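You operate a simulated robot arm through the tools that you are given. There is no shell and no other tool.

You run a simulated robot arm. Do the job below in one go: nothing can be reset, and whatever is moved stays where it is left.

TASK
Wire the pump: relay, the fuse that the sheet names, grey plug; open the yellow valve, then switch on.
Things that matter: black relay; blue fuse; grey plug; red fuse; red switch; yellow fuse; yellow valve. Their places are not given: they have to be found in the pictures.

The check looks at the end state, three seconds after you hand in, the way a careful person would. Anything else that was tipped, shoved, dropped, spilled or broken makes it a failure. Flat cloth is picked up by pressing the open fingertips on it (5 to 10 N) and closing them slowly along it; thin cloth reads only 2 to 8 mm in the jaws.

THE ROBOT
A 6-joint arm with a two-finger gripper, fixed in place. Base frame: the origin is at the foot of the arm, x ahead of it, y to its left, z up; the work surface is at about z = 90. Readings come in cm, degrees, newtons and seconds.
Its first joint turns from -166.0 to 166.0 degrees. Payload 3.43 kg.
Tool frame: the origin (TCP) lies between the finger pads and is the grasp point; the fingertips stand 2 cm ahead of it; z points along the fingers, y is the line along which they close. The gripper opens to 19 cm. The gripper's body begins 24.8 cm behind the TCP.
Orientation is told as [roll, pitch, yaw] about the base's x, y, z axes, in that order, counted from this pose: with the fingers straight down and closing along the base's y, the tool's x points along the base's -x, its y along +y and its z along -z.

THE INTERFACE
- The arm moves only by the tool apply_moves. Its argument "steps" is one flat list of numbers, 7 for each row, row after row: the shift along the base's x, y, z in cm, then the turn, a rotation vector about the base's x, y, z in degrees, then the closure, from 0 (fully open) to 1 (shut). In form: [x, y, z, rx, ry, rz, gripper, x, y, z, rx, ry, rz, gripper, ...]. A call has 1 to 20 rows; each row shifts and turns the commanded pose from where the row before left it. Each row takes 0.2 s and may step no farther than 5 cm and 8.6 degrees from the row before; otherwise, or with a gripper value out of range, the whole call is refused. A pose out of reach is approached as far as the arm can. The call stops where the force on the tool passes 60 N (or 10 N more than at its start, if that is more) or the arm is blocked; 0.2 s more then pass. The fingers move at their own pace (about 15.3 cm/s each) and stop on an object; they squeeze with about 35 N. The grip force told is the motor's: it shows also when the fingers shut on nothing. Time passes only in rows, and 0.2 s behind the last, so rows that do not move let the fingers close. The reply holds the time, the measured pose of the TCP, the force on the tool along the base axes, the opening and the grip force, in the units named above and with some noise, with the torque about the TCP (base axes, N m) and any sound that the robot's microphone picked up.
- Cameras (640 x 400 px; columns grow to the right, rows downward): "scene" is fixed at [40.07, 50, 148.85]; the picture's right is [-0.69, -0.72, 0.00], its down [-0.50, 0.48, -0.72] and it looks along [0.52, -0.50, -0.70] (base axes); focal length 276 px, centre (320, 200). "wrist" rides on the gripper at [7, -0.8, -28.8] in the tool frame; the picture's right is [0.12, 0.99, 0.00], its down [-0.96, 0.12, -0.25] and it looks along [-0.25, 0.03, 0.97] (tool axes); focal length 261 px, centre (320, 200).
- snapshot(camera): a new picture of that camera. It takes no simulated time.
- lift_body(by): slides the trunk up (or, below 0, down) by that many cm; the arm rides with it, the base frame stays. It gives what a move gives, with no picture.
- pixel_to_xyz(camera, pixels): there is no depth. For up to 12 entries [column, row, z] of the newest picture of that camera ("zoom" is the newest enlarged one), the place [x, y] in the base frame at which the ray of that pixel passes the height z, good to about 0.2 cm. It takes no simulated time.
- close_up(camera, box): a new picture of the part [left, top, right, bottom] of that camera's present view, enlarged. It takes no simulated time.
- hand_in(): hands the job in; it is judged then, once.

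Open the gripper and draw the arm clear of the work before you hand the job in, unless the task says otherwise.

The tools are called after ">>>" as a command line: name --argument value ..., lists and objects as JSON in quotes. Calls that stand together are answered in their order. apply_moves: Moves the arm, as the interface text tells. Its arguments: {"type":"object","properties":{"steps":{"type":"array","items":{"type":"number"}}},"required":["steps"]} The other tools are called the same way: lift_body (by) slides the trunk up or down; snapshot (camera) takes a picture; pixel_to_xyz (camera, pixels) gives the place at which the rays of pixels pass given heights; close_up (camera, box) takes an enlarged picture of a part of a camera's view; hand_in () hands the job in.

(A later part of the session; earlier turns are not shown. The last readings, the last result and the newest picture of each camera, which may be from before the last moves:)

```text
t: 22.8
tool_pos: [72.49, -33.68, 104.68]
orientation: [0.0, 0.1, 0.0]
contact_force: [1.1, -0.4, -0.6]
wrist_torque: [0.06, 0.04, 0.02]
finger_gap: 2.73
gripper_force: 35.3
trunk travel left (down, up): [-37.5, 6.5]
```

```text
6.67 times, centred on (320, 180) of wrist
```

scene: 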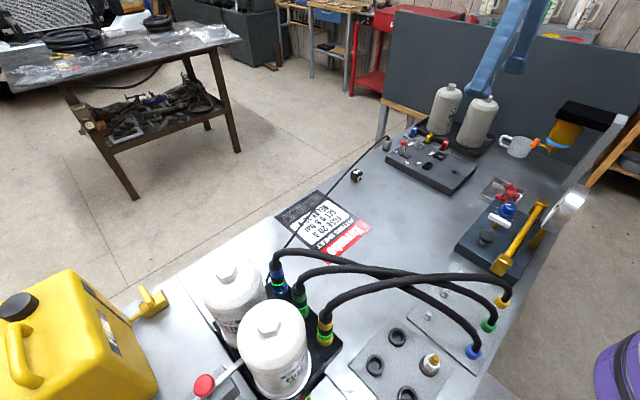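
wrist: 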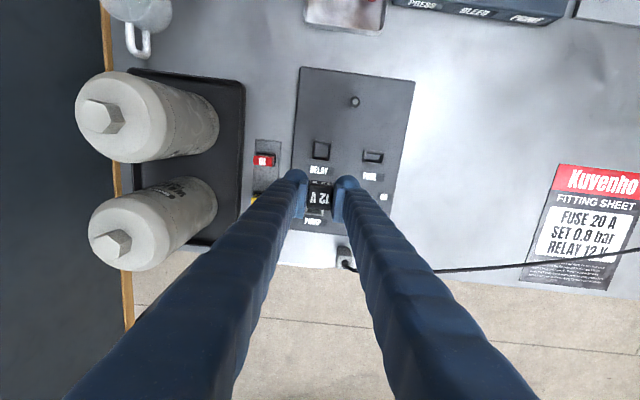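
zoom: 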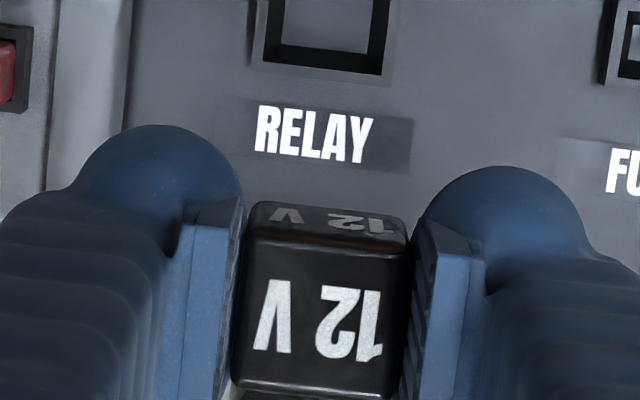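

Now I'll zoom on the two sockets and on the held relay to measure them in the same view.

>>> close_up --camera "wrist" --box '[296, 130, 396, 210]'

>>> close_up --camera "wrist" --box '[300, 130, 345, 170]'

```text
5.00 times, centred on (346, 170) of wrist
```

zoom: 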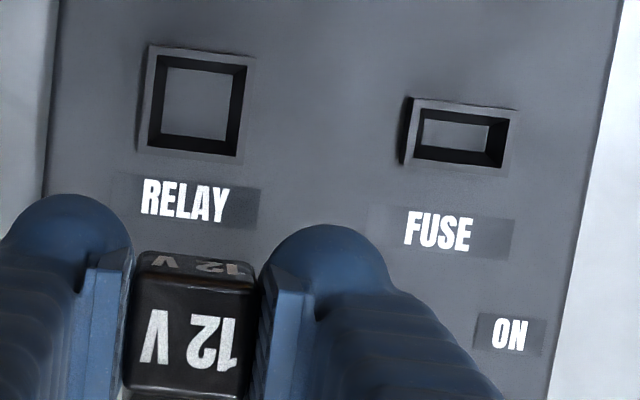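

```text
10.00 times, centred on (322, 150) of wrist
```

zoom: 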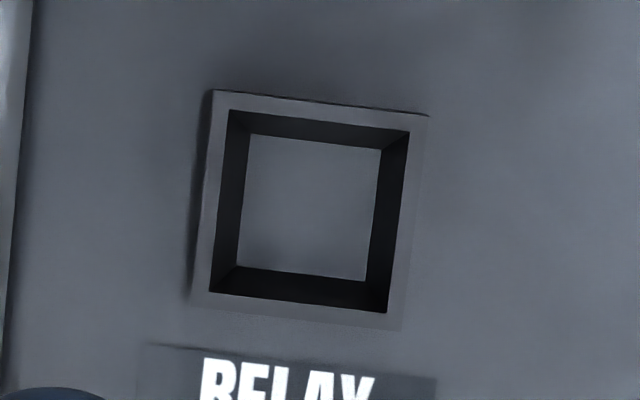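

>>> pixel_to_xyz --camera "zoom" --pixels '[[230, 110, 93.6], [410, 133, 93.6], [388, 313, 93.6], [210, 292, 93.6], [215, 91, 93.6], [428, 116, 93.6], [402, 331, 93.6], [193, 307, 93.6]]'

>>> pixel_to_xyz --camera "wrist" --pixels '[[308.75, 187.95, 104.85], [333.5, 190.2, 104.85], [332, 212.25, 104.85], [306.8, 210, 104.85], [320.3, 200, 104.85], [375.5, 161.5, 93.6], [363.0, 156.0, 93.6], [388, 159, 93.6]]'

```text
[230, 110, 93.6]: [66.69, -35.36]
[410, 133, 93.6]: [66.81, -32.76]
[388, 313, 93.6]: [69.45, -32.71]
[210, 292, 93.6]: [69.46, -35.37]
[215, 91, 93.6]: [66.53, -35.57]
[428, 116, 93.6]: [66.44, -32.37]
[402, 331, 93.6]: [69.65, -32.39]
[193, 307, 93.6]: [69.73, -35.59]
```

```text
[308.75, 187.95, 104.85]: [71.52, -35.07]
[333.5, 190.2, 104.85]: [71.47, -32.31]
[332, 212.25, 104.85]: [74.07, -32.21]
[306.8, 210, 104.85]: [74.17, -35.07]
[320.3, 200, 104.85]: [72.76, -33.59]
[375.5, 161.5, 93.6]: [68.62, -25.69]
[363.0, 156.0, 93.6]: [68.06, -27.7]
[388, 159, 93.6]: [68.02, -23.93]
```

The socket's inner opening is centred at (68.1,-34.03), about 2.65 cm wide, and the held relay's centre is about 0.24 cm ahead of the TCP in x. I'll shift by (-4.6,-0.33) and come down to just above the rim for a check.

>>> apply_moves --steps '[-2.3, -0.17, 0, 0, 0, 0, 1.0, -2.3, -0.16, 0, 0, 0, 0, 1.0, 0, 0, -2.2, 0, 0, 0, 1.0, 0, 0, -2.2, 0, 0, 0, 1.0, 0, 0, -2.0, 0, 0, 0, 1.0, 0, 0, 0, 0, 0, 0, 1.0, 0, 0, 0, 0, 0, 0, 1.0]'

>>> close_up --camera "wrist" --box '[290, 160, 350, 210]'

>>> close_up --camera "scene" --box '[400, 120, 480, 180]'

```text
t: 24.4
tool_pos: [68.01, -34.29, 98.23]
orientation: [0.0, 0.1, 0.0]
contact_force: [0.2, 0.0, 0.0]
wrist_torque: [0.02, -0.01, 0.07]
finger_gap: 2.76
gripper_force: 35.2
trunk travel left (down, up): [-37.5, 6.5]
```

```text
8.00 times, centred on (320, 185) of wrist
```

zoom: 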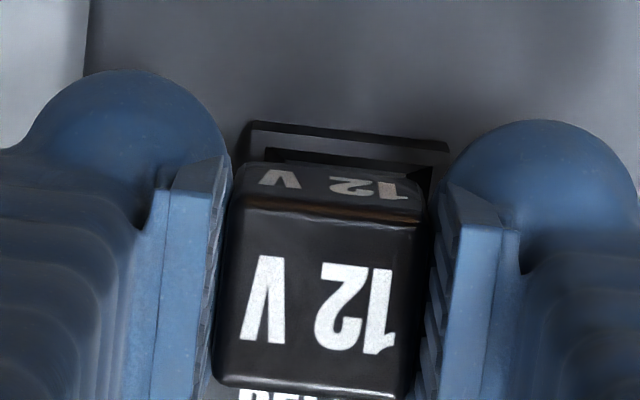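

```text
6.67 times, centred on (440, 150) of scene
```

zoom: 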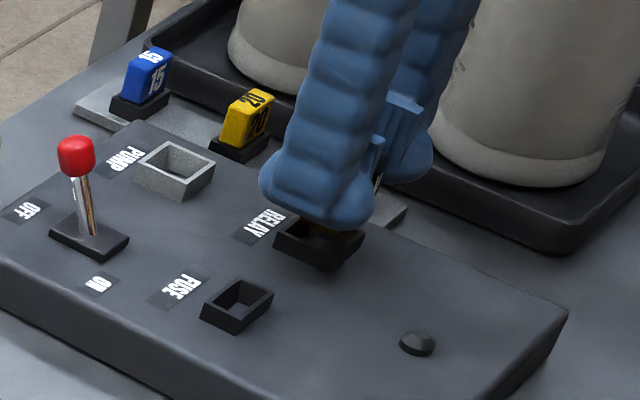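

I'll compare the relay's held position with the rim corners in this view: rim outer corners at zoom (248,122) and (448,150), relay top edges at (228,192)–(425,208).

>>> pixel_to_xyz --camera "wrist" --pixels '[[311, 175.25, 93.6], [336, 178.75, 93.6], [308.5, 184, 98.6], [333.1, 186, 98.6], [331.5, 209.4, 98.6], [306.6, 207.3, 98.6]]'

>>> close_up --camera "wrist" --box '[302, 170, 342, 195]'

>>> close_up --camera "scene" --box '[425, 140, 465, 170]'

```text
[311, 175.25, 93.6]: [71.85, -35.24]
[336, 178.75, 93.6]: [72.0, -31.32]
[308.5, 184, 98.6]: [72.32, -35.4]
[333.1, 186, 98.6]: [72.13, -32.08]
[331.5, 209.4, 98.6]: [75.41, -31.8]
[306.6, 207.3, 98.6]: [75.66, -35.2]
```

```text
16.00 times, centred on (322, 182) of wrist
```

zoom: 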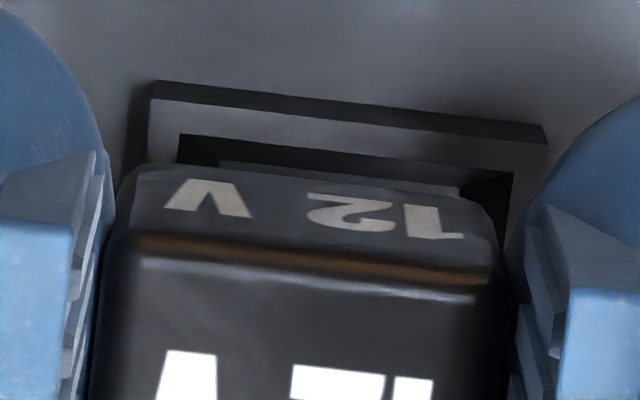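

```text
13.33 times, centred on (445, 155) of scene
```

zoom: 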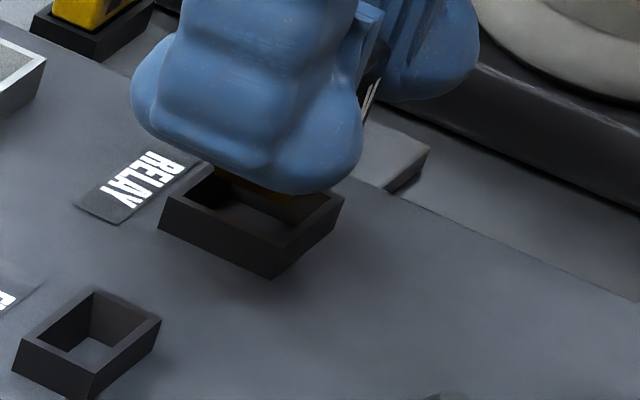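

The wrist coordinates use the older full snapshot, so I'll use the zoom frame. Let me re-take the wrist zoom and query the socket's inner corners and the relay edges in it.

>>> close_up --camera "wrist" --box '[302, 170, 342, 195]'

>>> pixel_to_xyz --camera "zoom" --pixels '[[150, 98, 93.6], [548, 146, 93.6], [180, 134, 93.6], [512, 173, 93.6], [137, 168, 95.7], [490, 215, 95.7], [137, 168, 95.3], [490, 215, 95.3], [130, 255, 98.5], [490, 300, 98.5]]'

```text
16.00 times, centred on (322, 182) of wrist
```

zoom: 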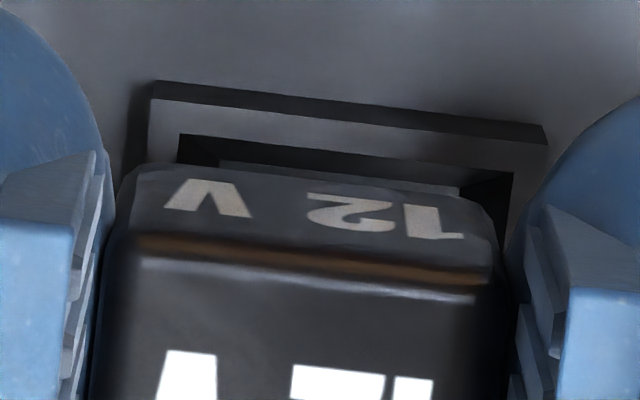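

```text
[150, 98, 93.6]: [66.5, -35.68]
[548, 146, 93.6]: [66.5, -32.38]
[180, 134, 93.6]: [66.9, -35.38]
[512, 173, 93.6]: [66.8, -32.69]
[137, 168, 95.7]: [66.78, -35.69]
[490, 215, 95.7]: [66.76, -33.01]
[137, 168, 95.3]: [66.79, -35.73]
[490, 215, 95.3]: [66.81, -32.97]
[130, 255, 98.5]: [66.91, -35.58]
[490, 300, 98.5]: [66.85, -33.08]
```

In the same view the relay spans y -35.69…-33.0 while the socket opening spans -35.38…-32.69, so the relay is 0.3 cm too far toward -y. I'll shift +0.3 in y and re-check.

>>> apply_moves --steps '[0, 0.3, 0, 0, 0, 0, 1.0, 0, 0, 0, 0, 0, 0, 1.0, 0, 0, 0, 0, 0, 0, 1.0]'

>>> close_up --camera "wrist" --box '[302, 170, 342, 195]'

```text
t: 25.2
tool_pos: [67.94, -34.08, 98.32]
orientation: [-0.1, 0.1, 0.0]
contact_force: [-0.2, 0.0, -0.2]
wrist_torque: [-0.02, 0.0, 0.0]
finger_gap: 2.73
gripper_force: 35.2
trunk travel left (down, up): [-37.5, 6.5]
```

```text
16.00 times, centred on (322, 182) of wrist
```

zoom: 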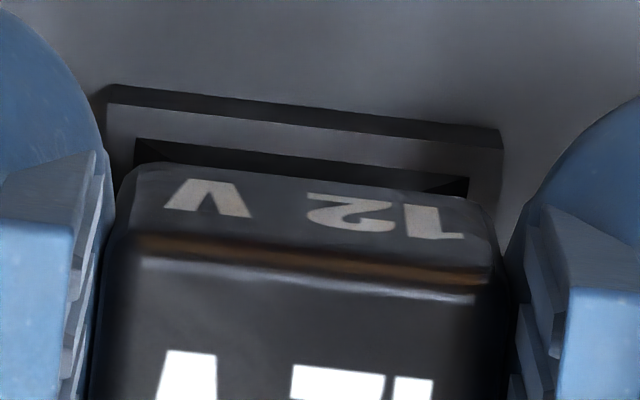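

Now the socket centre (col ≈303) and the relay centre (col ≈313) differ by only about 0.07 cm. I'll nudge back 0.05 and lower gently while watching the force.

>>> apply_moves --steps '[0, -0.05, 0, 0, 0, 0, 1.0, 0, 0, -0.4, 0, 0, 0, 1.0, 0, 0, -0.4, 0, 0, 0, 1.0, 0, 0, -0.2, 0, 0, 0, 1.0, 0, 0, 0, 0, 0, 0, 1.0]'

>>> close_up --camera "wrist" --box '[302, 170, 342, 195]'

>>> close_up --camera "scene" --box '[425, 140, 465, 170]'

```text
t: 26.4
tool_pos: [68.05, -33.76, 97.24]
orientation: [0.0, 0.1, 0.0]
contact_force: [-0.3, -1.0, -0.3]
wrist_torque: [0.02, 0.0, -0.01]
finger_gap: 2.72
gripper_force: 34.9
trunk travel left (down, up): [-37.5, 6.5]
```

```text
16.00 times, centred on (322, 182) of wrist
```

zoom: 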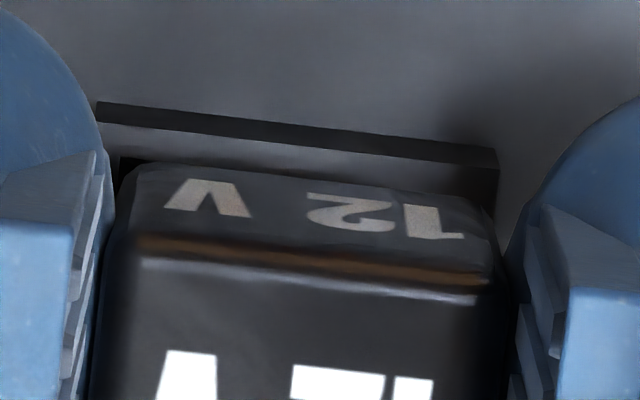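

```text
13.33 times, centred on (445, 155) of scene
```

zoom: 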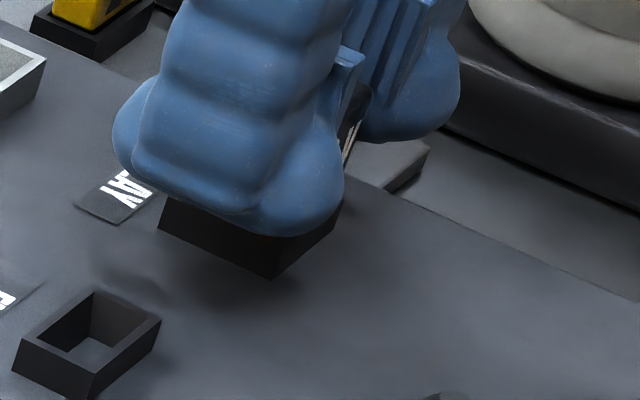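

No contact yet and the relay is about 0.1 cm too far toward +y (rim centre col 297 vs relay 313). I'll nudge -0.1 and keep lowering in small steps.

>>> apply_moves --steps '[0, -0.1, 0, 0, 0, 0, 1.0, 0, 0, -0.2, 0, 0, 0, 1.0, 0, 0, -0.2, 0, 0, 0, 1.0, 0, 0, -0.2, 0, 0, 0, 1.0, 0, 0, 0, 0, 0, 0, 1.0]'

>>> close_up --camera "wrist" --box '[302, 170, 342, 195]'

```text
t: 27.6
tool_pos: [67.94, -33.92, 96.86]
orientation: [-0.1, 0.1, 0.0]
contact_force: [0.1, 0.0, 0.3]
wrist_torque: [-0.01, -0.01, -0.02]
finger_gap: 2.71
gripper_force: 35.1
trunk travel left (down, up): [-37.5, 6.5]
```

```text
16.00 times, centred on (322, 182) of wrist
```

zoom: 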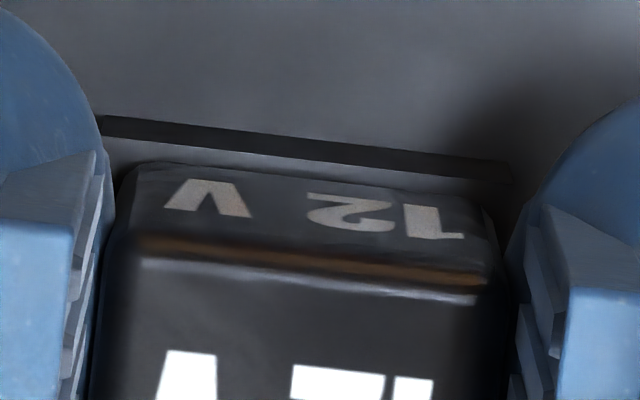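

Aligned to within about 0.04 cm and still no contact force. I'll continue lowering.

>>> apply_moves --steps '[0, 0, -0.2, 0, 0, 0, 1.0, 0, 0, -0.2, 0, 0, 0, 1.0, 0, 0, 0, 0, 0, 0, 1.0]'

>>> close_up --camera "wrist" --box '[302, 170, 342, 195]'

```text
t: 28.4
tool_pos: [68.01, -33.82, 96.56]
orientation: [-0.1, -0.1, 0.1]
contact_force: [8.9, -2.0, 28.1]
wrist_torque: [-0.03, -0.17, -0.04]
finger_gap: 2.73
gripper_force: 35.0
trunk travel left (down, up): [-37.5, 6.5]
```

```text
16.00 times, centred on (322, 182) of wrist
```

zoom: 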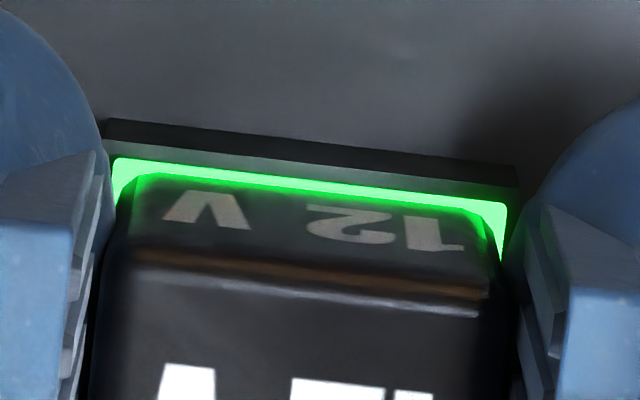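

A green ring lit up around the relay and contact reads 28 N, so it's seated. I'll check the scene, then release gently and rise.

>>> apply_moves --steps '[0, 0, 0, 0, 0, 0, 0.85, 0, 0, 0, 0, 0, 0, 0.84, 0, 0, 0, 0, 0, 0, 0.82, 0, 0, 0, 0, 0, 0, 0.78, 0, 0, 0, 0, 0, 0, 0.76, 0, 0, 2, 0, 0, 0, 0.76, 0, 0, 3, 0, 0, 0, 0.76, 0, 0, 4, 0, 0, 0, 0.76, 0, 0, 0, 0, 0, 0, 0.76]'

>>> snapshot --camera "wrist"

>>> close_up --camera "scene" --box '[370, 110, 500, 200]'

```text
t: 30.4
tool_pos: [68.25, -34.02, 105.47]
orientation: [0.0, 0.2, 0.1]
contact_force: [0.0, -0.2, 0.2]
wrist_torque: [-0.02, 0.04, -0.01]
finger_gap: 4.55
gripper_force: 0.0
trunk travel left (down, up): [-37.5, 6.5]
```

```text
taken
```

wrist: 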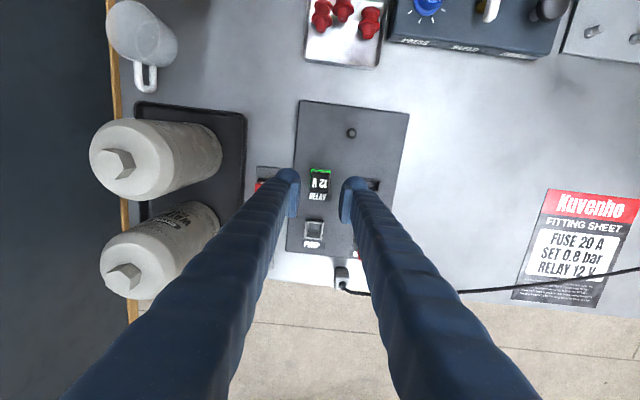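

```text
4.44 times, centred on (435, 155) of scene
```

zoom: 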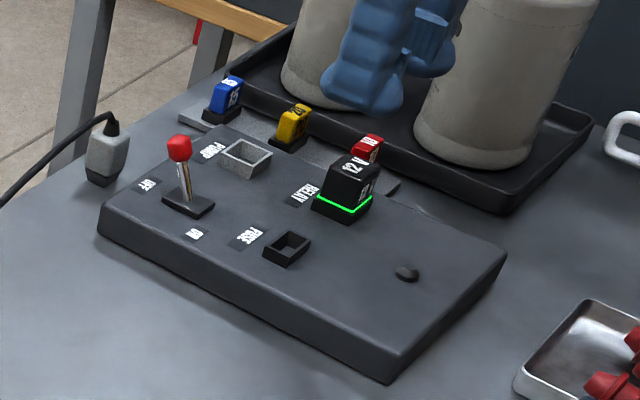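

The relay is seated with a lit green ring. Next is the yellow fuse: I'll turn the tool to yaw -90° so the fingers close along x on the thin faces, while moving over (77,-42) at a safe height. First I'll check the canister top heights.

>>> pixel_to_xyz --camera "wrist" --pixels '[[123, 278, 106], [123, 278, 112], [118, 163, 106], [118, 163, 112], [215, 230, 91], [215, 150, 91]]'

>>> pixel_to_xyz --camera "scene" --pixels '[[452, 86, 106], [452, 86, 112], [489, 98, 106], [489, 98, 112]]'

>>> apply_moves --steps '[0.8, -0.7, 0.2, 0, 0, -8.2, 0.76, 0.8, -0.7, 0.2, 0, 0, -8.2, 0.76, 0.8, -0.7, 0.2, 0, 0, -8.2, 0.76, 0.8, -0.7, 0, 0, 0, -8.2, 0.76, 0.8, -0.7, 0, 0, 0, -8.2, 0.76, 0.8, -0.7, 0, 0, 0, -8.2, 0.76, 0.8, -0.7, 0, 0, 0, -8.2, 0.76, 0.8, -0.7, 0, 0, 0, -8.2, 0.76, 0.8, -0.7, 0, 0, 0, -8.2, 0.76, 0.8, -0.7, 0, 0, 0, -8.2, 0.76, 0.8, -0.7, 0, 0, 0, -8.0, 0.76, 0, 0, 0, 0, 0, 0, 0.76]'

>>> snapshot --camera "wrist"

>>> snapshot --camera "scene"

```text
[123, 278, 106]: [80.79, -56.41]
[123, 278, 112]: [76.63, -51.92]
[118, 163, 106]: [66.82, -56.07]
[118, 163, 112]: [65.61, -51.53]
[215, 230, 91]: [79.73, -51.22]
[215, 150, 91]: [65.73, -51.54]
```

```text
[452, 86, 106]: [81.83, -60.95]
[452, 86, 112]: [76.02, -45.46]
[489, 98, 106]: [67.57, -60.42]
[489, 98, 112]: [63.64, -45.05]
```

```text
t: 33.0
tool_pos: [76.8, -41.85, 106.08]
orientation: [-0.1, 0.0, -90.1]
contact_force: [-0.2, 0.2, 0.1]
wrist_torque: [0.01, -0.02, 0.02]
finger_gap: 4.55
gripper_force: 0.1
trunk travel left (down, up): [-37.5, 6.5]
```

```text
taken
```

wrist: 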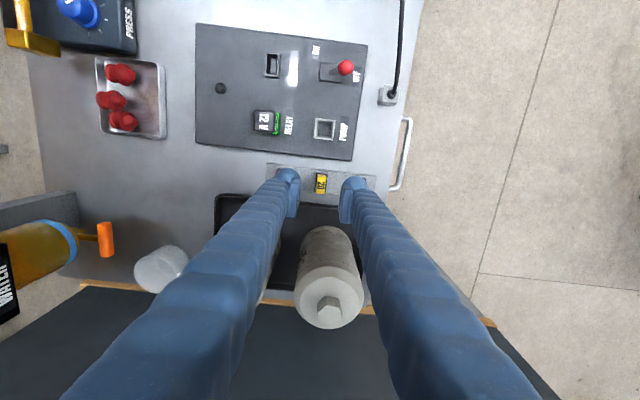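

```text
taken
```

scene: 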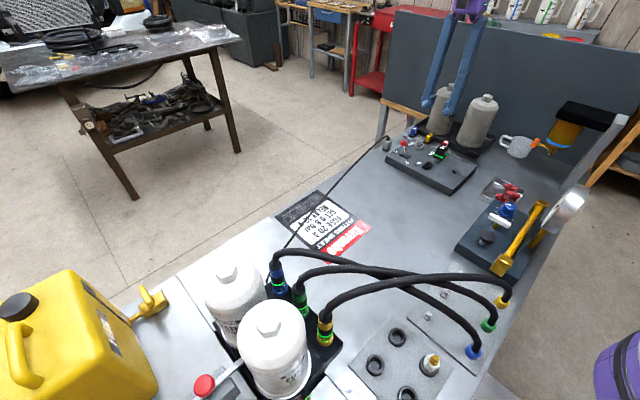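

Canister tops are at z≈108.5 and y≈-54.5, so clear. The yellow fuse is between the fingers at wrist (321,183); I'll zoom to measure it and its neighbours.

>>> close_up --camera "wrist" --box '[270, 150, 370, 220]'

>>> close_up --camera "wrist" --box '[300, 165, 344, 200]'

```text
5.71 times, centred on (320, 185) of wrist
```

zoom: 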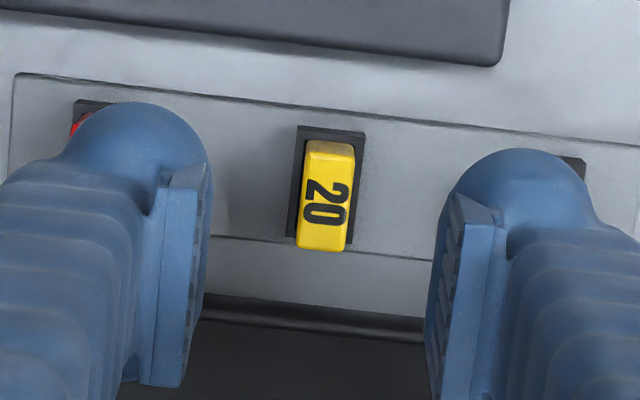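

```text
11.43 times, centred on (322, 182) of wrist
```

zoom: 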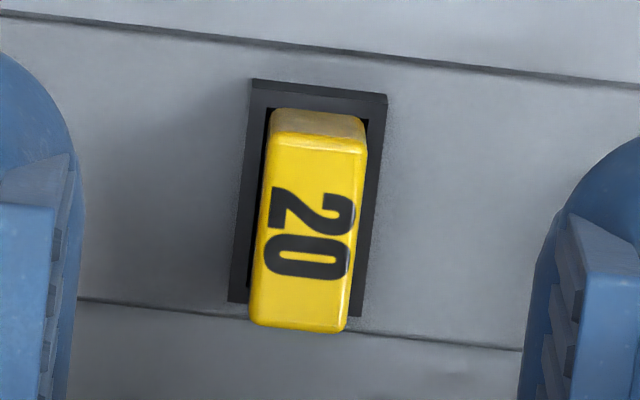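

>>> pixel_to_xyz --camera "zoom" --pixels '[[270, 134, 94.5], [367, 147, 94.5], [345, 332, 94.5], [250, 322, 94.5], [252, 80, 91.5], [388, 95, 91.5], [358, 316, 91.5], [230, 301, 91.5], [308, 235, 94.5], [308, 235, 95.5]]'

>>> close_up --camera "scene" --box '[402, 120, 452, 152]'

```text
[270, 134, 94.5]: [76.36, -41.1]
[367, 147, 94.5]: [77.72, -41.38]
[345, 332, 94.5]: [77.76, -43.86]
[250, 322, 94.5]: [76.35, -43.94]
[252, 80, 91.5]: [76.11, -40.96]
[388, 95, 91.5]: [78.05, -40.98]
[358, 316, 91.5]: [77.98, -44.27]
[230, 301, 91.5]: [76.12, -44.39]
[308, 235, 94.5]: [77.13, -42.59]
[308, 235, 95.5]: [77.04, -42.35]
```

```text
12.50 times, centred on (427, 136) of scene
```

zoom: 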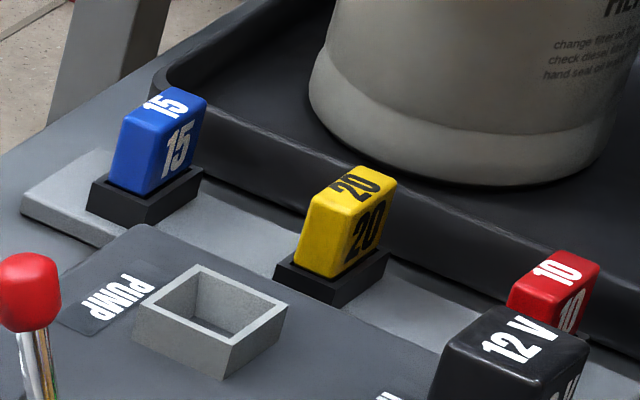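

The fuse is centred near (77.05,-42.6), about 1.4 × 2.65 cm, with its top at z≈94.5. I'll descend partway (tips at z≈96) and check centring.

>>> apply_moves --steps '[0.1, -0.4, -2.6, 0, 0, 0, 0.76, 0.1, -0.4, -2.6, 0, 0, 0, 0.76, 0, 0, -2.6, 0, 0, 0, 0.76, 0, 0, 0, 0, 0, 0, 0.76, 0, 0, 0, 0, 0, 0, 0.76]'

>>> close_up --camera "wrist" --box '[280, 160, 360, 220]'

>>> close_up --camera "scene" --box '[390, 100, 470, 160]'

```text
t: 34.2
tool_pos: [76.98, -42.51, 98.13]
orientation: [-0.2, 0.0, -90.0]
contact_force: [-0.4, -1.4, 0.3]
wrist_torque: [-0.04, 0.03, 0.02]
finger_gap: 4.56
gripper_force: 0.0
trunk travel left (down, up): [-37.5, 6.5]
```

```text
6.67 times, centred on (320, 190) of wrist
```

zoom: 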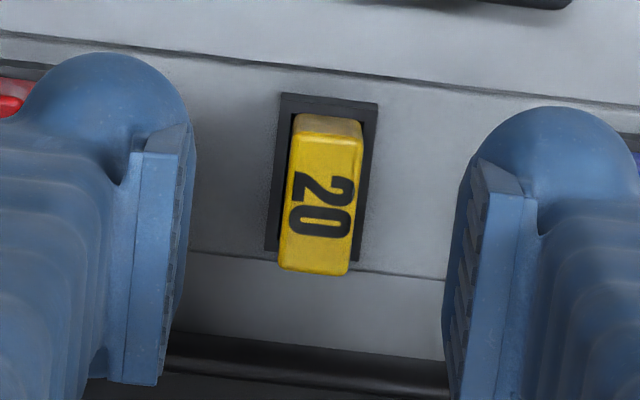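

```text
6.67 times, centred on (430, 130) of scene
```

zoom: 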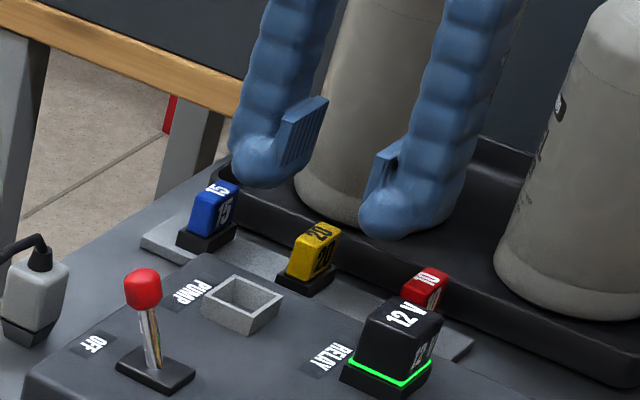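

The fuse is centred between the pads (both at col ≈322). I'll descend the remaining 3.3 cm with the tips stopping just above the holder.

>>> apply_moves --steps '[0, -0.1, -1.2, 0, 0, 0, 0.76, 0, 0, -1.2, 0, 0, 0, 0.76, 0, 0, -0.9, 0, 0, 0, 0.76, 0, 0, 0, 0, 0, 0, 0.76]'

>>> close_up --camera "wrist" --box '[280, 160, 360, 220]'

>>> close_up --camera "scene" --box '[400, 115, 460, 160]'

```text
t: 35.2
tool_pos: [77.04, -42.43, 94.79]
orientation: [0.0, 0.0, -90.0]
contact_force: [-0.5, -0.2, 0.3]
wrist_torque: [0.01, 0.0, 0.01]
finger_gap: 4.57
gripper_force: 0.0
trunk travel left (down, up): [-37.5, 6.5]
```

```text
6.67 times, centred on (320, 190) of wrist
```

zoom: 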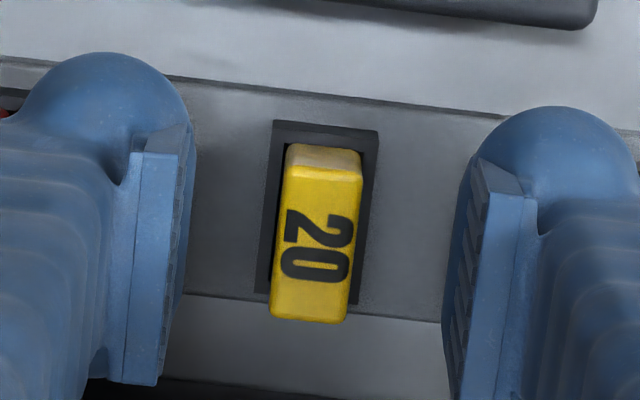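

```text
8.89 times, centred on (430, 138) of scene
```

zoom: 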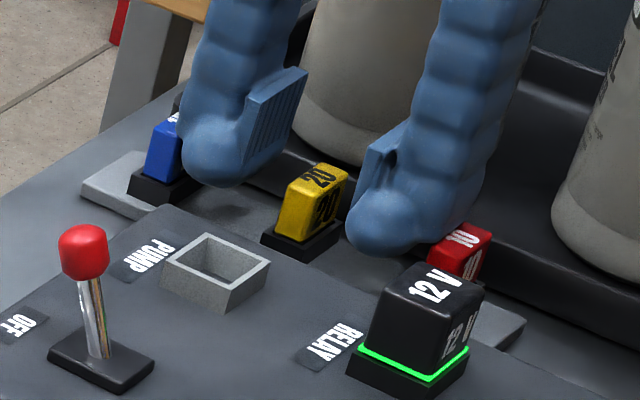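

Position looks good. I'll close slowly onto the fuse's thin faces.

>>> apply_moves --steps '[0, 0, 0, 0, 0, 0, 0.82, 0, 0, 0, 0, 0, 0, 0.87, 0, 0, 0, 0, 0, 0, 0.89, 0, 0, 0, 0, 0, 0, 0.905, 0, 0, 0, 0, 0, 0, 0.92, 0, 0, 0, 0, 0, 0, 0.93, 0, 0, 0, 0, 0, 0, 0.96, 0, 0, 0, 0, 0, 0, 1.0, 0, 0, 0, 0, 0, 0, 1.0]'

>>> close_up --camera "wrist" --box '[280, 160, 360, 220]'

>>> close_up --camera "scene" --box '[400, 115, 460, 160]'

```text
t: 37.2
tool_pos: [76.97, -42.43, 94.84]
orientation: [-0.1, 0.0, -89.9]
contact_force: [0.4, 1.1, 0.6]
wrist_torque: [0.02, 0.01, 0.0]
finger_gap: 1.04
gripper_force: 35.1
trunk travel left (down, up): [-37.5, 6.5]
```

```text
6.67 times, centred on (320, 190) of wrist
```

zoom: 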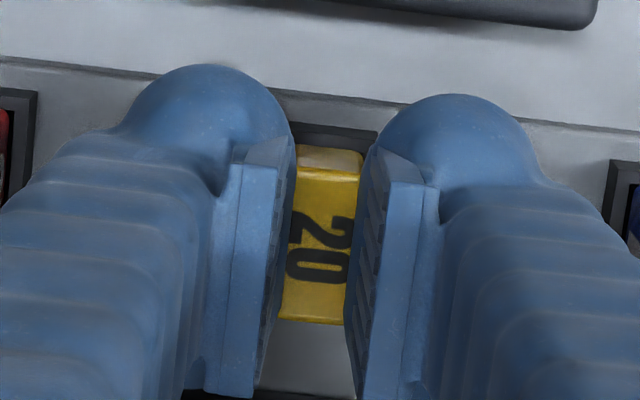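

```text
8.89 times, centred on (430, 138) of scene
```

zoom: 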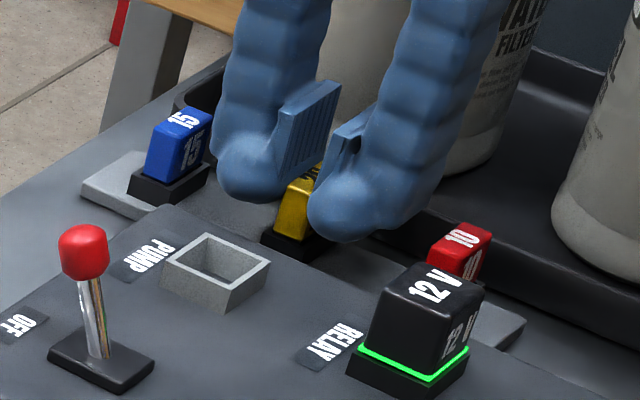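

The fuse is gripped (gap 1.04 cm, 35 N). I'll pull it straight up slowly and watch the force.

>>> apply_moves --steps '[0, 0, 0.3, 0, 0, 0, 1.0, 0, 0, 0.4, 0, 0, 0, 1.0, 0, 0, 0.5, 0, 0, 0, 1.0, 0, 0, 0.8, 0, 0, 0, 1.0, 0, 0, 1.5, 0, 0, 0, 1.0, 0, 0, 0, 0, 0, 0, 1.0]'

>>> close_up --camera "scene" --box '[400, 115, 460, 160]'

```text
t: 38.6
tool_pos: [76.95, -42.63, 98.21]
orientation: [-0.2, 0.0, -90.0]
contact_force: [0.2, -0.8, 0.5]
wrist_torque: [-0.02, 0.01, 0.0]
finger_gap: 1.07
gripper_force: 34.9
trunk travel left (down, up): [-37.5, 6.5]
```

```text
8.89 times, centred on (430, 138) of scene
```

zoom: 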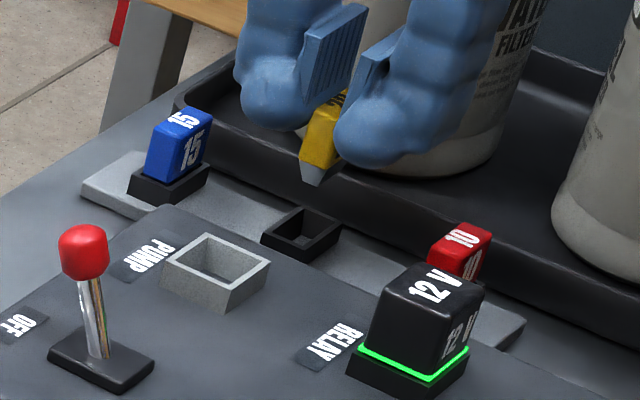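

The yellow fuse is out with its tapered pins below. I'll raise it and carry it to just short of the fuse socket, at about (68.1,-30.5), to measure the socket near the image centre.

>>> apply_moves --steps '[0, 0, 3.2, 0, 0, 0, 1.0, 0, 0, 3.2, 0, 0, 0, 1.0, -2.2, 3.0, 0, 0, 0, 0, 1.0, -2.2, 3.0, 0, 0, 0, 0, 1.0, -2.2, 3.0, 0, 0, 0, 0, 1.0, -2.2, 3.0, 0, 0, 0, 0, 1.0, 0, 0, 0, 0, 0, 0, 1.0, 0, 0, 0, 0, 0, 0, 1.0]'

>>> snapshot --camera "wrist"

>>> close_up --camera "wrist" --box '[290, 140, 360, 210]'

```text
t: 40.4
tool_pos: [68.2, -30.58, 104.79]
orientation: [0.0, -0.1, -89.9]
contact_force: [0.2, -0.3, 0.9]
wrist_torque: [0.04, -0.01, -0.04]
finger_gap: 1.06
gripper_force: 34.4
trunk travel left (down, up): [-37.5, 6.5]
```

```text
taken
```

wrist: 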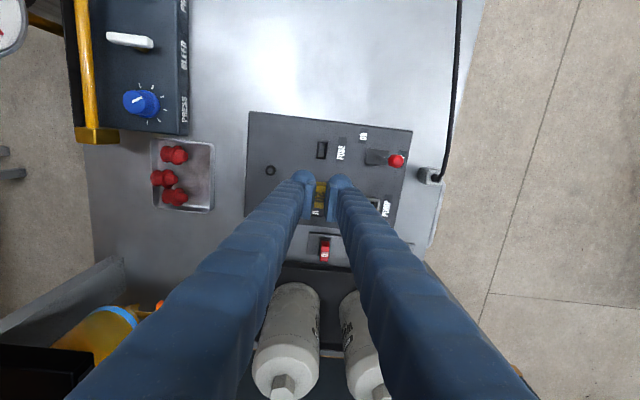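

```text
5.71 times, centred on (325, 175) of wrist
```

zoom: 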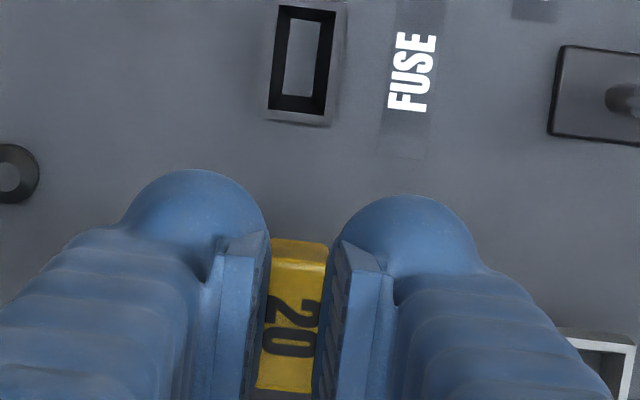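

>>> pixel_to_xyz --camera "zoom" --pixels '[[280, 8, 93.5], [333, 12, 93.5], [322, 113, 93.5], [270, 108, 93.5], [273, 266, 104.4], [328, 272, 104.4], [313, 392, 104.4], [257, 388, 104.4]]'

>>> close_up --camera "wrist" --box '[305, 135, 345, 165]'

```text
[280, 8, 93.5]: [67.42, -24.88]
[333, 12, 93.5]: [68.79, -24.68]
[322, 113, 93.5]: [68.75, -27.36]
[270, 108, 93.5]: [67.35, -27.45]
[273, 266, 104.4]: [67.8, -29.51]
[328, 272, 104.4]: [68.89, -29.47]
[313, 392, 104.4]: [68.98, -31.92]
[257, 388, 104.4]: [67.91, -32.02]
```

```text
13.33 times, centred on (325, 150) of wrist
```

zoom: 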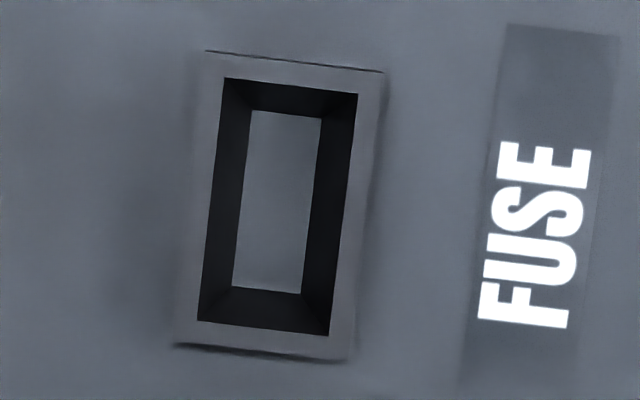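

>>> pixel_to_xyz --camera "zoom" --pixels '[[224, 77, 93.5], [358, 93, 93.5], [330, 335, 93.5], [198, 320, 93.5], [205, 52, 93.5], [385, 72, 93.5], [352, 361, 93.5], [172, 345, 93.5]]'

```text
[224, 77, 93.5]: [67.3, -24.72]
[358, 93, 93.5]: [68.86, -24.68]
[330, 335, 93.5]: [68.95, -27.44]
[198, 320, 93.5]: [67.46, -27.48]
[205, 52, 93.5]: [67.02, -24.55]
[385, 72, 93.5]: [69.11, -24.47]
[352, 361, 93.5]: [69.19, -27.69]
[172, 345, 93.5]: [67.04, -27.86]
```

The fuse socket's centre is (68.12,-26.1) and the held fuse's centre is (68.4,-30.73). I'll shift (-0.25,+4.63) and descend to just above the rim.

>>> apply_moves --steps '[-0.13, 2.32, 0, 0, 0, 0, 1.0, -0.12, 2.31, 0, 0, 0, 0, 1.0, 0, 0, -2.2, 0, 0, 0, 1.0, 0, 0, -2.2, 0, 0, 0, 1.0, 0, 0, -1.6, 0, 0, 0, 1.0, 0, 0, 0, 0, 0, 0, 1.0, 0, 0, 0, 0, 0, 0, 1.0]'

>>> close_up --camera "wrist" --box '[300, 170, 340, 200]'

>>> close_up --camera "scene" --box '[400, 130, 460, 175]'

```text
t: 42.0
tool_pos: [68.04, -25.84, 98.68]
orientation: [-0.1, 0.0, -90.0]
contact_force: [0.0, 0.0, -0.5]
wrist_torque: [-0.03, 0.02, 0.0]
finger_gap: 1.05
gripper_force: 34.8
trunk travel left (down, up): [-37.5, 6.5]
```

```text
13.33 times, centred on (320, 185) of wrist
```

zoom: 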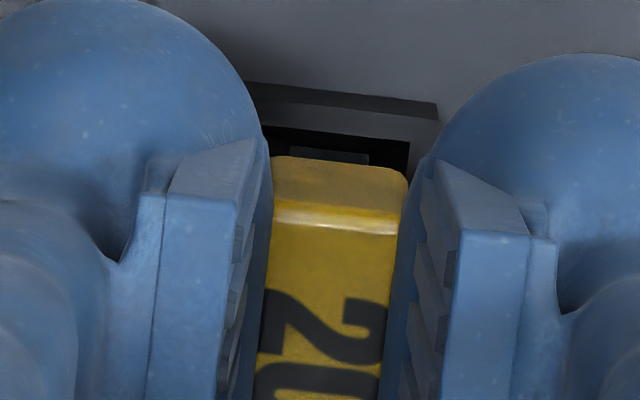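

```text
8.89 times, centred on (430, 152) of scene
```

zoom: 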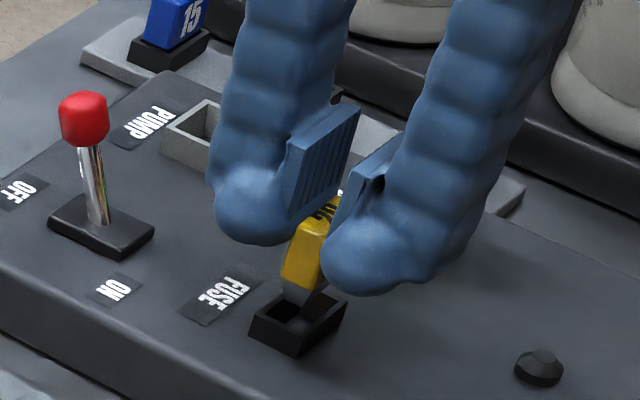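

>>> close_up --camera "wrist" --box '[296, 165, 346, 215]'

```text
8.00 times, centred on (321, 190) of wrist
```

zoom: 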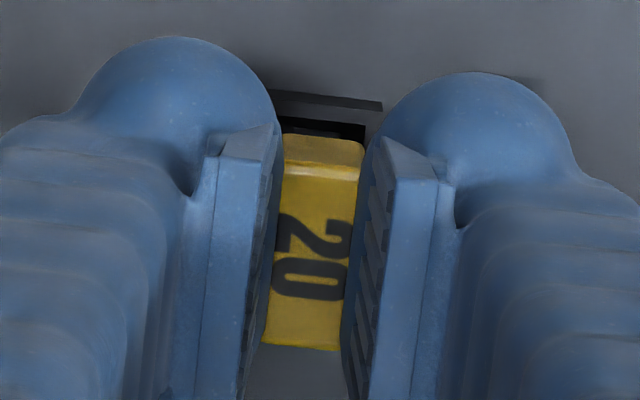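

>>> pixel_to_xyz --camera "zoom" --pixels '[[283, 168, 98.4], [358, 178, 98.4], [342, 350, 98.4], [262, 343, 98.4], [364, 127, 93.5], [382, 111, 93.5], [268, 98, 93.5]]'

```text
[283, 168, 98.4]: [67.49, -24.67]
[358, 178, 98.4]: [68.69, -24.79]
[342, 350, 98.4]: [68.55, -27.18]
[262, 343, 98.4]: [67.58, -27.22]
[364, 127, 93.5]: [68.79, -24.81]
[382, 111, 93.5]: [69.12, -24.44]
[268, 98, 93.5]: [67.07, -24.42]
```

The fuse is at (68.07,-25.97) versus the socket centre (68.1,-26.08), so nearly aligned. I'll nudge -0.1 in y and lower in small steps.

>>> apply_moves --steps '[0.03, -0.1, 0, 0, 0, 0, 1.0, 0, 0, -0.4, 0, 0, 0, 1.0, 0, 0, -0.4, 0, 0, 0, 1.0, 0, 0, -0.3, 0, 0, 0, 1.0, 0, 0, 0, 0, 0, 0, 1.0]'

>>> close_up --camera "wrist" --box '[300, 170, 340, 200]'

>>> close_up --camera "scene" --box '[400, 130, 460, 175]'

```text
t: 43.2
tool_pos: [67.86, -26.04, 97.62]
orientation: [0.0, -0.1, -90.0]
contact_force: [0.7, -0.2, -0.2]
wrist_torque: [0.03, 0.0, 0.0]
finger_gap: 1.07
gripper_force: 34.8
trunk travel left (down, up): [-37.5, 6.5]
```

```text
13.33 times, centred on (320, 185) of wrist
```

zoom: 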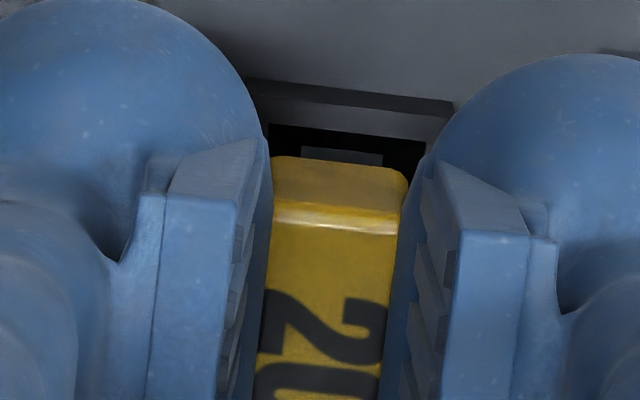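

```text
8.89 times, centred on (430, 152) of scene
```

zoom: 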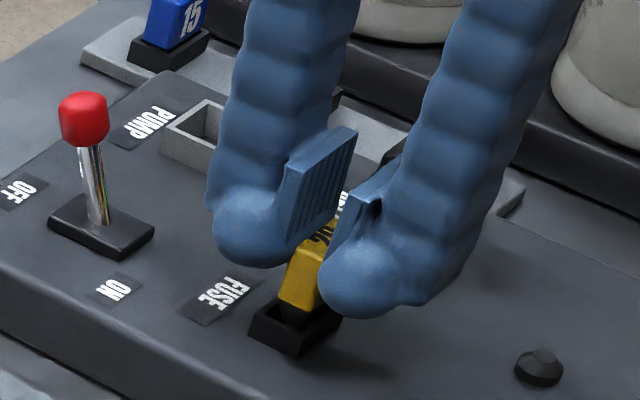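

The opening spans cols 270–425 (centre 347) and the fuse 272–407 (centre 339), about 0.08 cm off. I'll nudge +0.06 in x and continue down.

>>> apply_moves --steps '[0.06, 0, 0, 0, 0, 0, 1.0, 0, 0, -0.25, 0, 0, 0, 1.0, 0, 0, -0.25, 0, 0, 0, 1.0, 0, 0, -0.2, 0, 0, 0, 1.0, 0, 0, 0, 0, 0, 0, 1.0]'

>>> close_up --camera "wrist" --box '[300, 170, 340, 200]'

>>> close_up --camera "scene" --box '[400, 130, 460, 175]'

```text
t: 44.4
tool_pos: [68.06, -25.92, 96.93]
orientation: [0.0, 0.0, -90.0]
contact_force: [-2.6, 6.3, 12.4]
wrist_torque: [0.23, 0.01, -0.01]
finger_gap: 1.03
gripper_force: 34.9
trunk travel left (down, up): [-37.5, 6.5]
```

```text
13.33 times, centred on (320, 185) of wrist
```

zoom: 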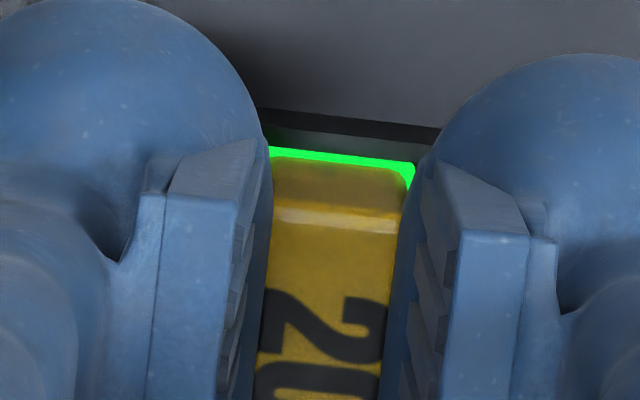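

```text
8.89 times, centred on (430, 152) of scene
```

zoom: 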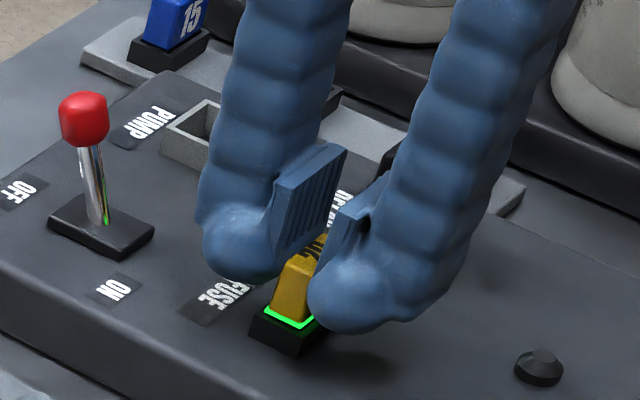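

The green ring is lit around the fuse with 12 N contact. I'll press another 0.1 cm to be sure, then release slowly and rise.

>>> apply_moves --steps '[0, 0, -0.1, 0, 0, 0, 1.0, 0, 0, 0, 0, 0, 0, 1.0]'

```text
t: 45.0
tool_pos: [68.05, -25.94, 97.02]
orientation: [0.1, -0.1, -90.0]
contact_force: [-2.3, 5.6, 21.8]
wrist_torque: [0.18, 0.04, 0.0]
finger_gap: 1.06
gripper_force: 34.8
trunk travel left (down, up): [-37.5, 6.5]
```

The force rose to 22 N, so the fuse is firmly bottomed. I'll release and rise.

>>> apply_moves --steps '[0, 0, 0, 0, 0, 0, 0.94, 0, 0, 0, 0, 0, 0, 0.93, 0, 0, 0, 0, 0, 0, 0.91, 0, 0, 0, 0, 0, 0, 0.88, 0, 0, 0, 0, 0, 0, 0.84, 0, 0, 0, 0, 0, 0, 0.84, 0, 0, 2, 0, 0, 0, 0.84, 0, 0, 3, 0, 0, 0, 0.84, 0, 0, 4, 0, 0, 0, 0.84, 0, 0, 0, 0, 0, 0, 0.84]'

>>> snapshot --camera "wrist"

>>> close_up --camera "scene" --box '[370, 110, 500, 200]'

>>> close_up --camera "scene" --box '[370, 125, 410, 160]'

```text
t: 47.2
tool_pos: [68.12, -25.73, 105.43]
orientation: [-0.1, 0.0, -89.9]
contact_force: [-0.2, 0.0, -0.1]
wrist_torque: [-0.02, 0.04, -0.02]
finger_gap: 3.05
gripper_force: 0.0
trunk travel left (down, up): [-37.5, 6.5]
```

```text
taken
```

wrist: 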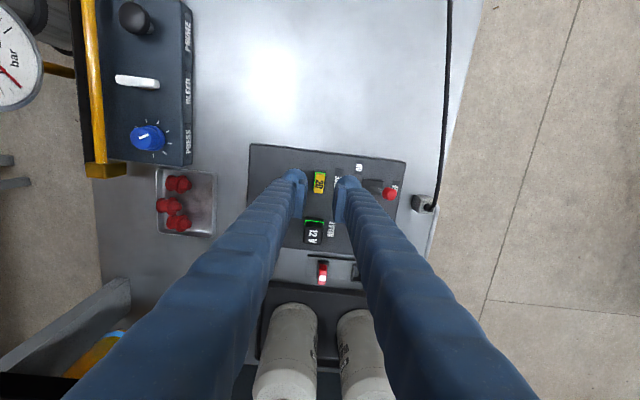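

```text
4.44 times, centred on (435, 155) of scene
```

zoom: 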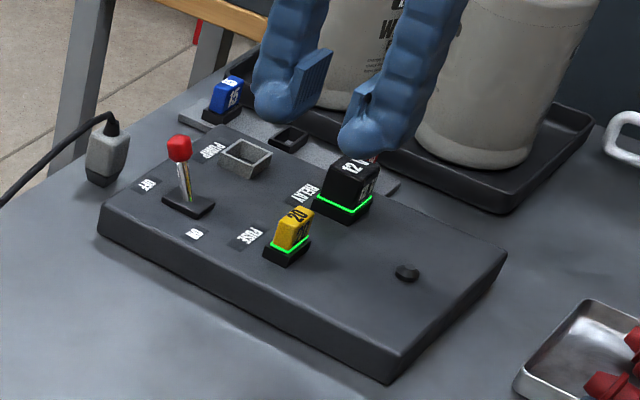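

```text
11.43 times, centred on (390, 142) of scene
```

zoom: 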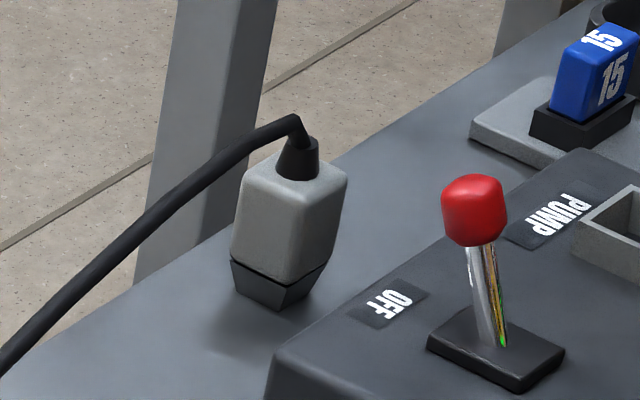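

Fuse seated with its green ring. Next is the grey plug near (84,-28): I'll move above it at a safe height with a 4 cm opening, keeping yaw -90° so that the cable leaves between the fingers.

>>> apply_moves --steps '[3.2, -0.4, 0.4, 0, 0, 0, 0.8, 3.2, -0.4, 0.4, 0, 0, 0, 0.79, 3.2, -0.4, 0.4, 0, 0, 0, 0.79, 3.2, -0.4, 0.4, 0, 0, 0, 0.79, 3.2, -0.4, 0.4, 0, 0, 0, 0.79, 0, 0, 0, 0, 0, 0, 0.79, 0, 0, 0, 0, 0, 0, 0.79]'

>>> snapshot --camera "wrist"

>>> close_up --camera "wrist" --box '[285, 160, 365, 220]'

```text
t: 48.8
tool_pos: [84.14, -27.81, 107.77]
orientation: [-0.1, 0.1, -89.9]
contact_force: [-1.1, 0.4, 0.2]
wrist_torque: [-0.01, 0.04, 0.04]
finger_gap: 3.99
gripper_force: 0.1
trunk travel left (down, up): [-37.5, 6.5]
```

```text
taken
```

wrist: 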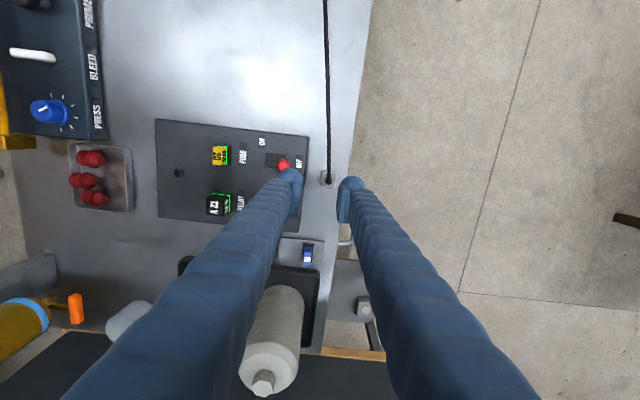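

```text
6.67 times, centred on (325, 190) of wrist
```

zoom: 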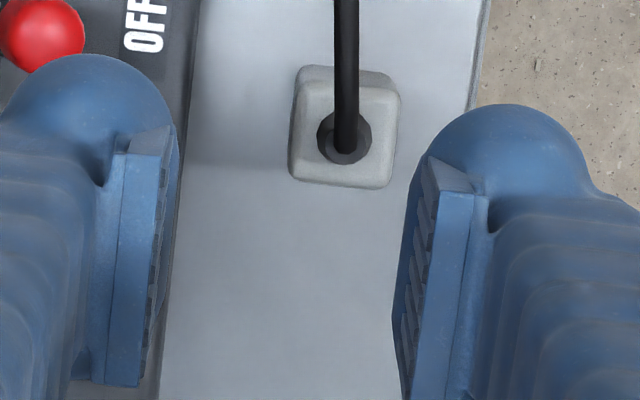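

>>> pixel_to_xyz --camera "zoom" --pixels '[[344, 132, 94], [344, 132, 96], [300, 75, 95], [398, 90, 95], [390, 187, 95], [290, 175, 95], [305, 65, 92], [392, 75, 92], [40, 30, 97.4], [195, 60, 93]]'

>>> pixel_to_xyz --camera "scene" --pixels '[[388.0, 139.55, 94], [388.0, 139.55, 96], [388, 139.55, 97]]'

```text
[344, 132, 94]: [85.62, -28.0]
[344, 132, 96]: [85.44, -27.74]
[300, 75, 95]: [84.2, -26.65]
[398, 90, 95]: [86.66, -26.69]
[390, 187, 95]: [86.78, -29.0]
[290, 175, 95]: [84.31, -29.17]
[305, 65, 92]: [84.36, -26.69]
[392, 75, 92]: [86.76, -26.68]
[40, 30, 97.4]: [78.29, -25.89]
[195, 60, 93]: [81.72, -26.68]
```

```text
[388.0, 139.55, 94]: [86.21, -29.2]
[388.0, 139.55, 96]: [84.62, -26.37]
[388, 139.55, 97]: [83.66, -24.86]
```

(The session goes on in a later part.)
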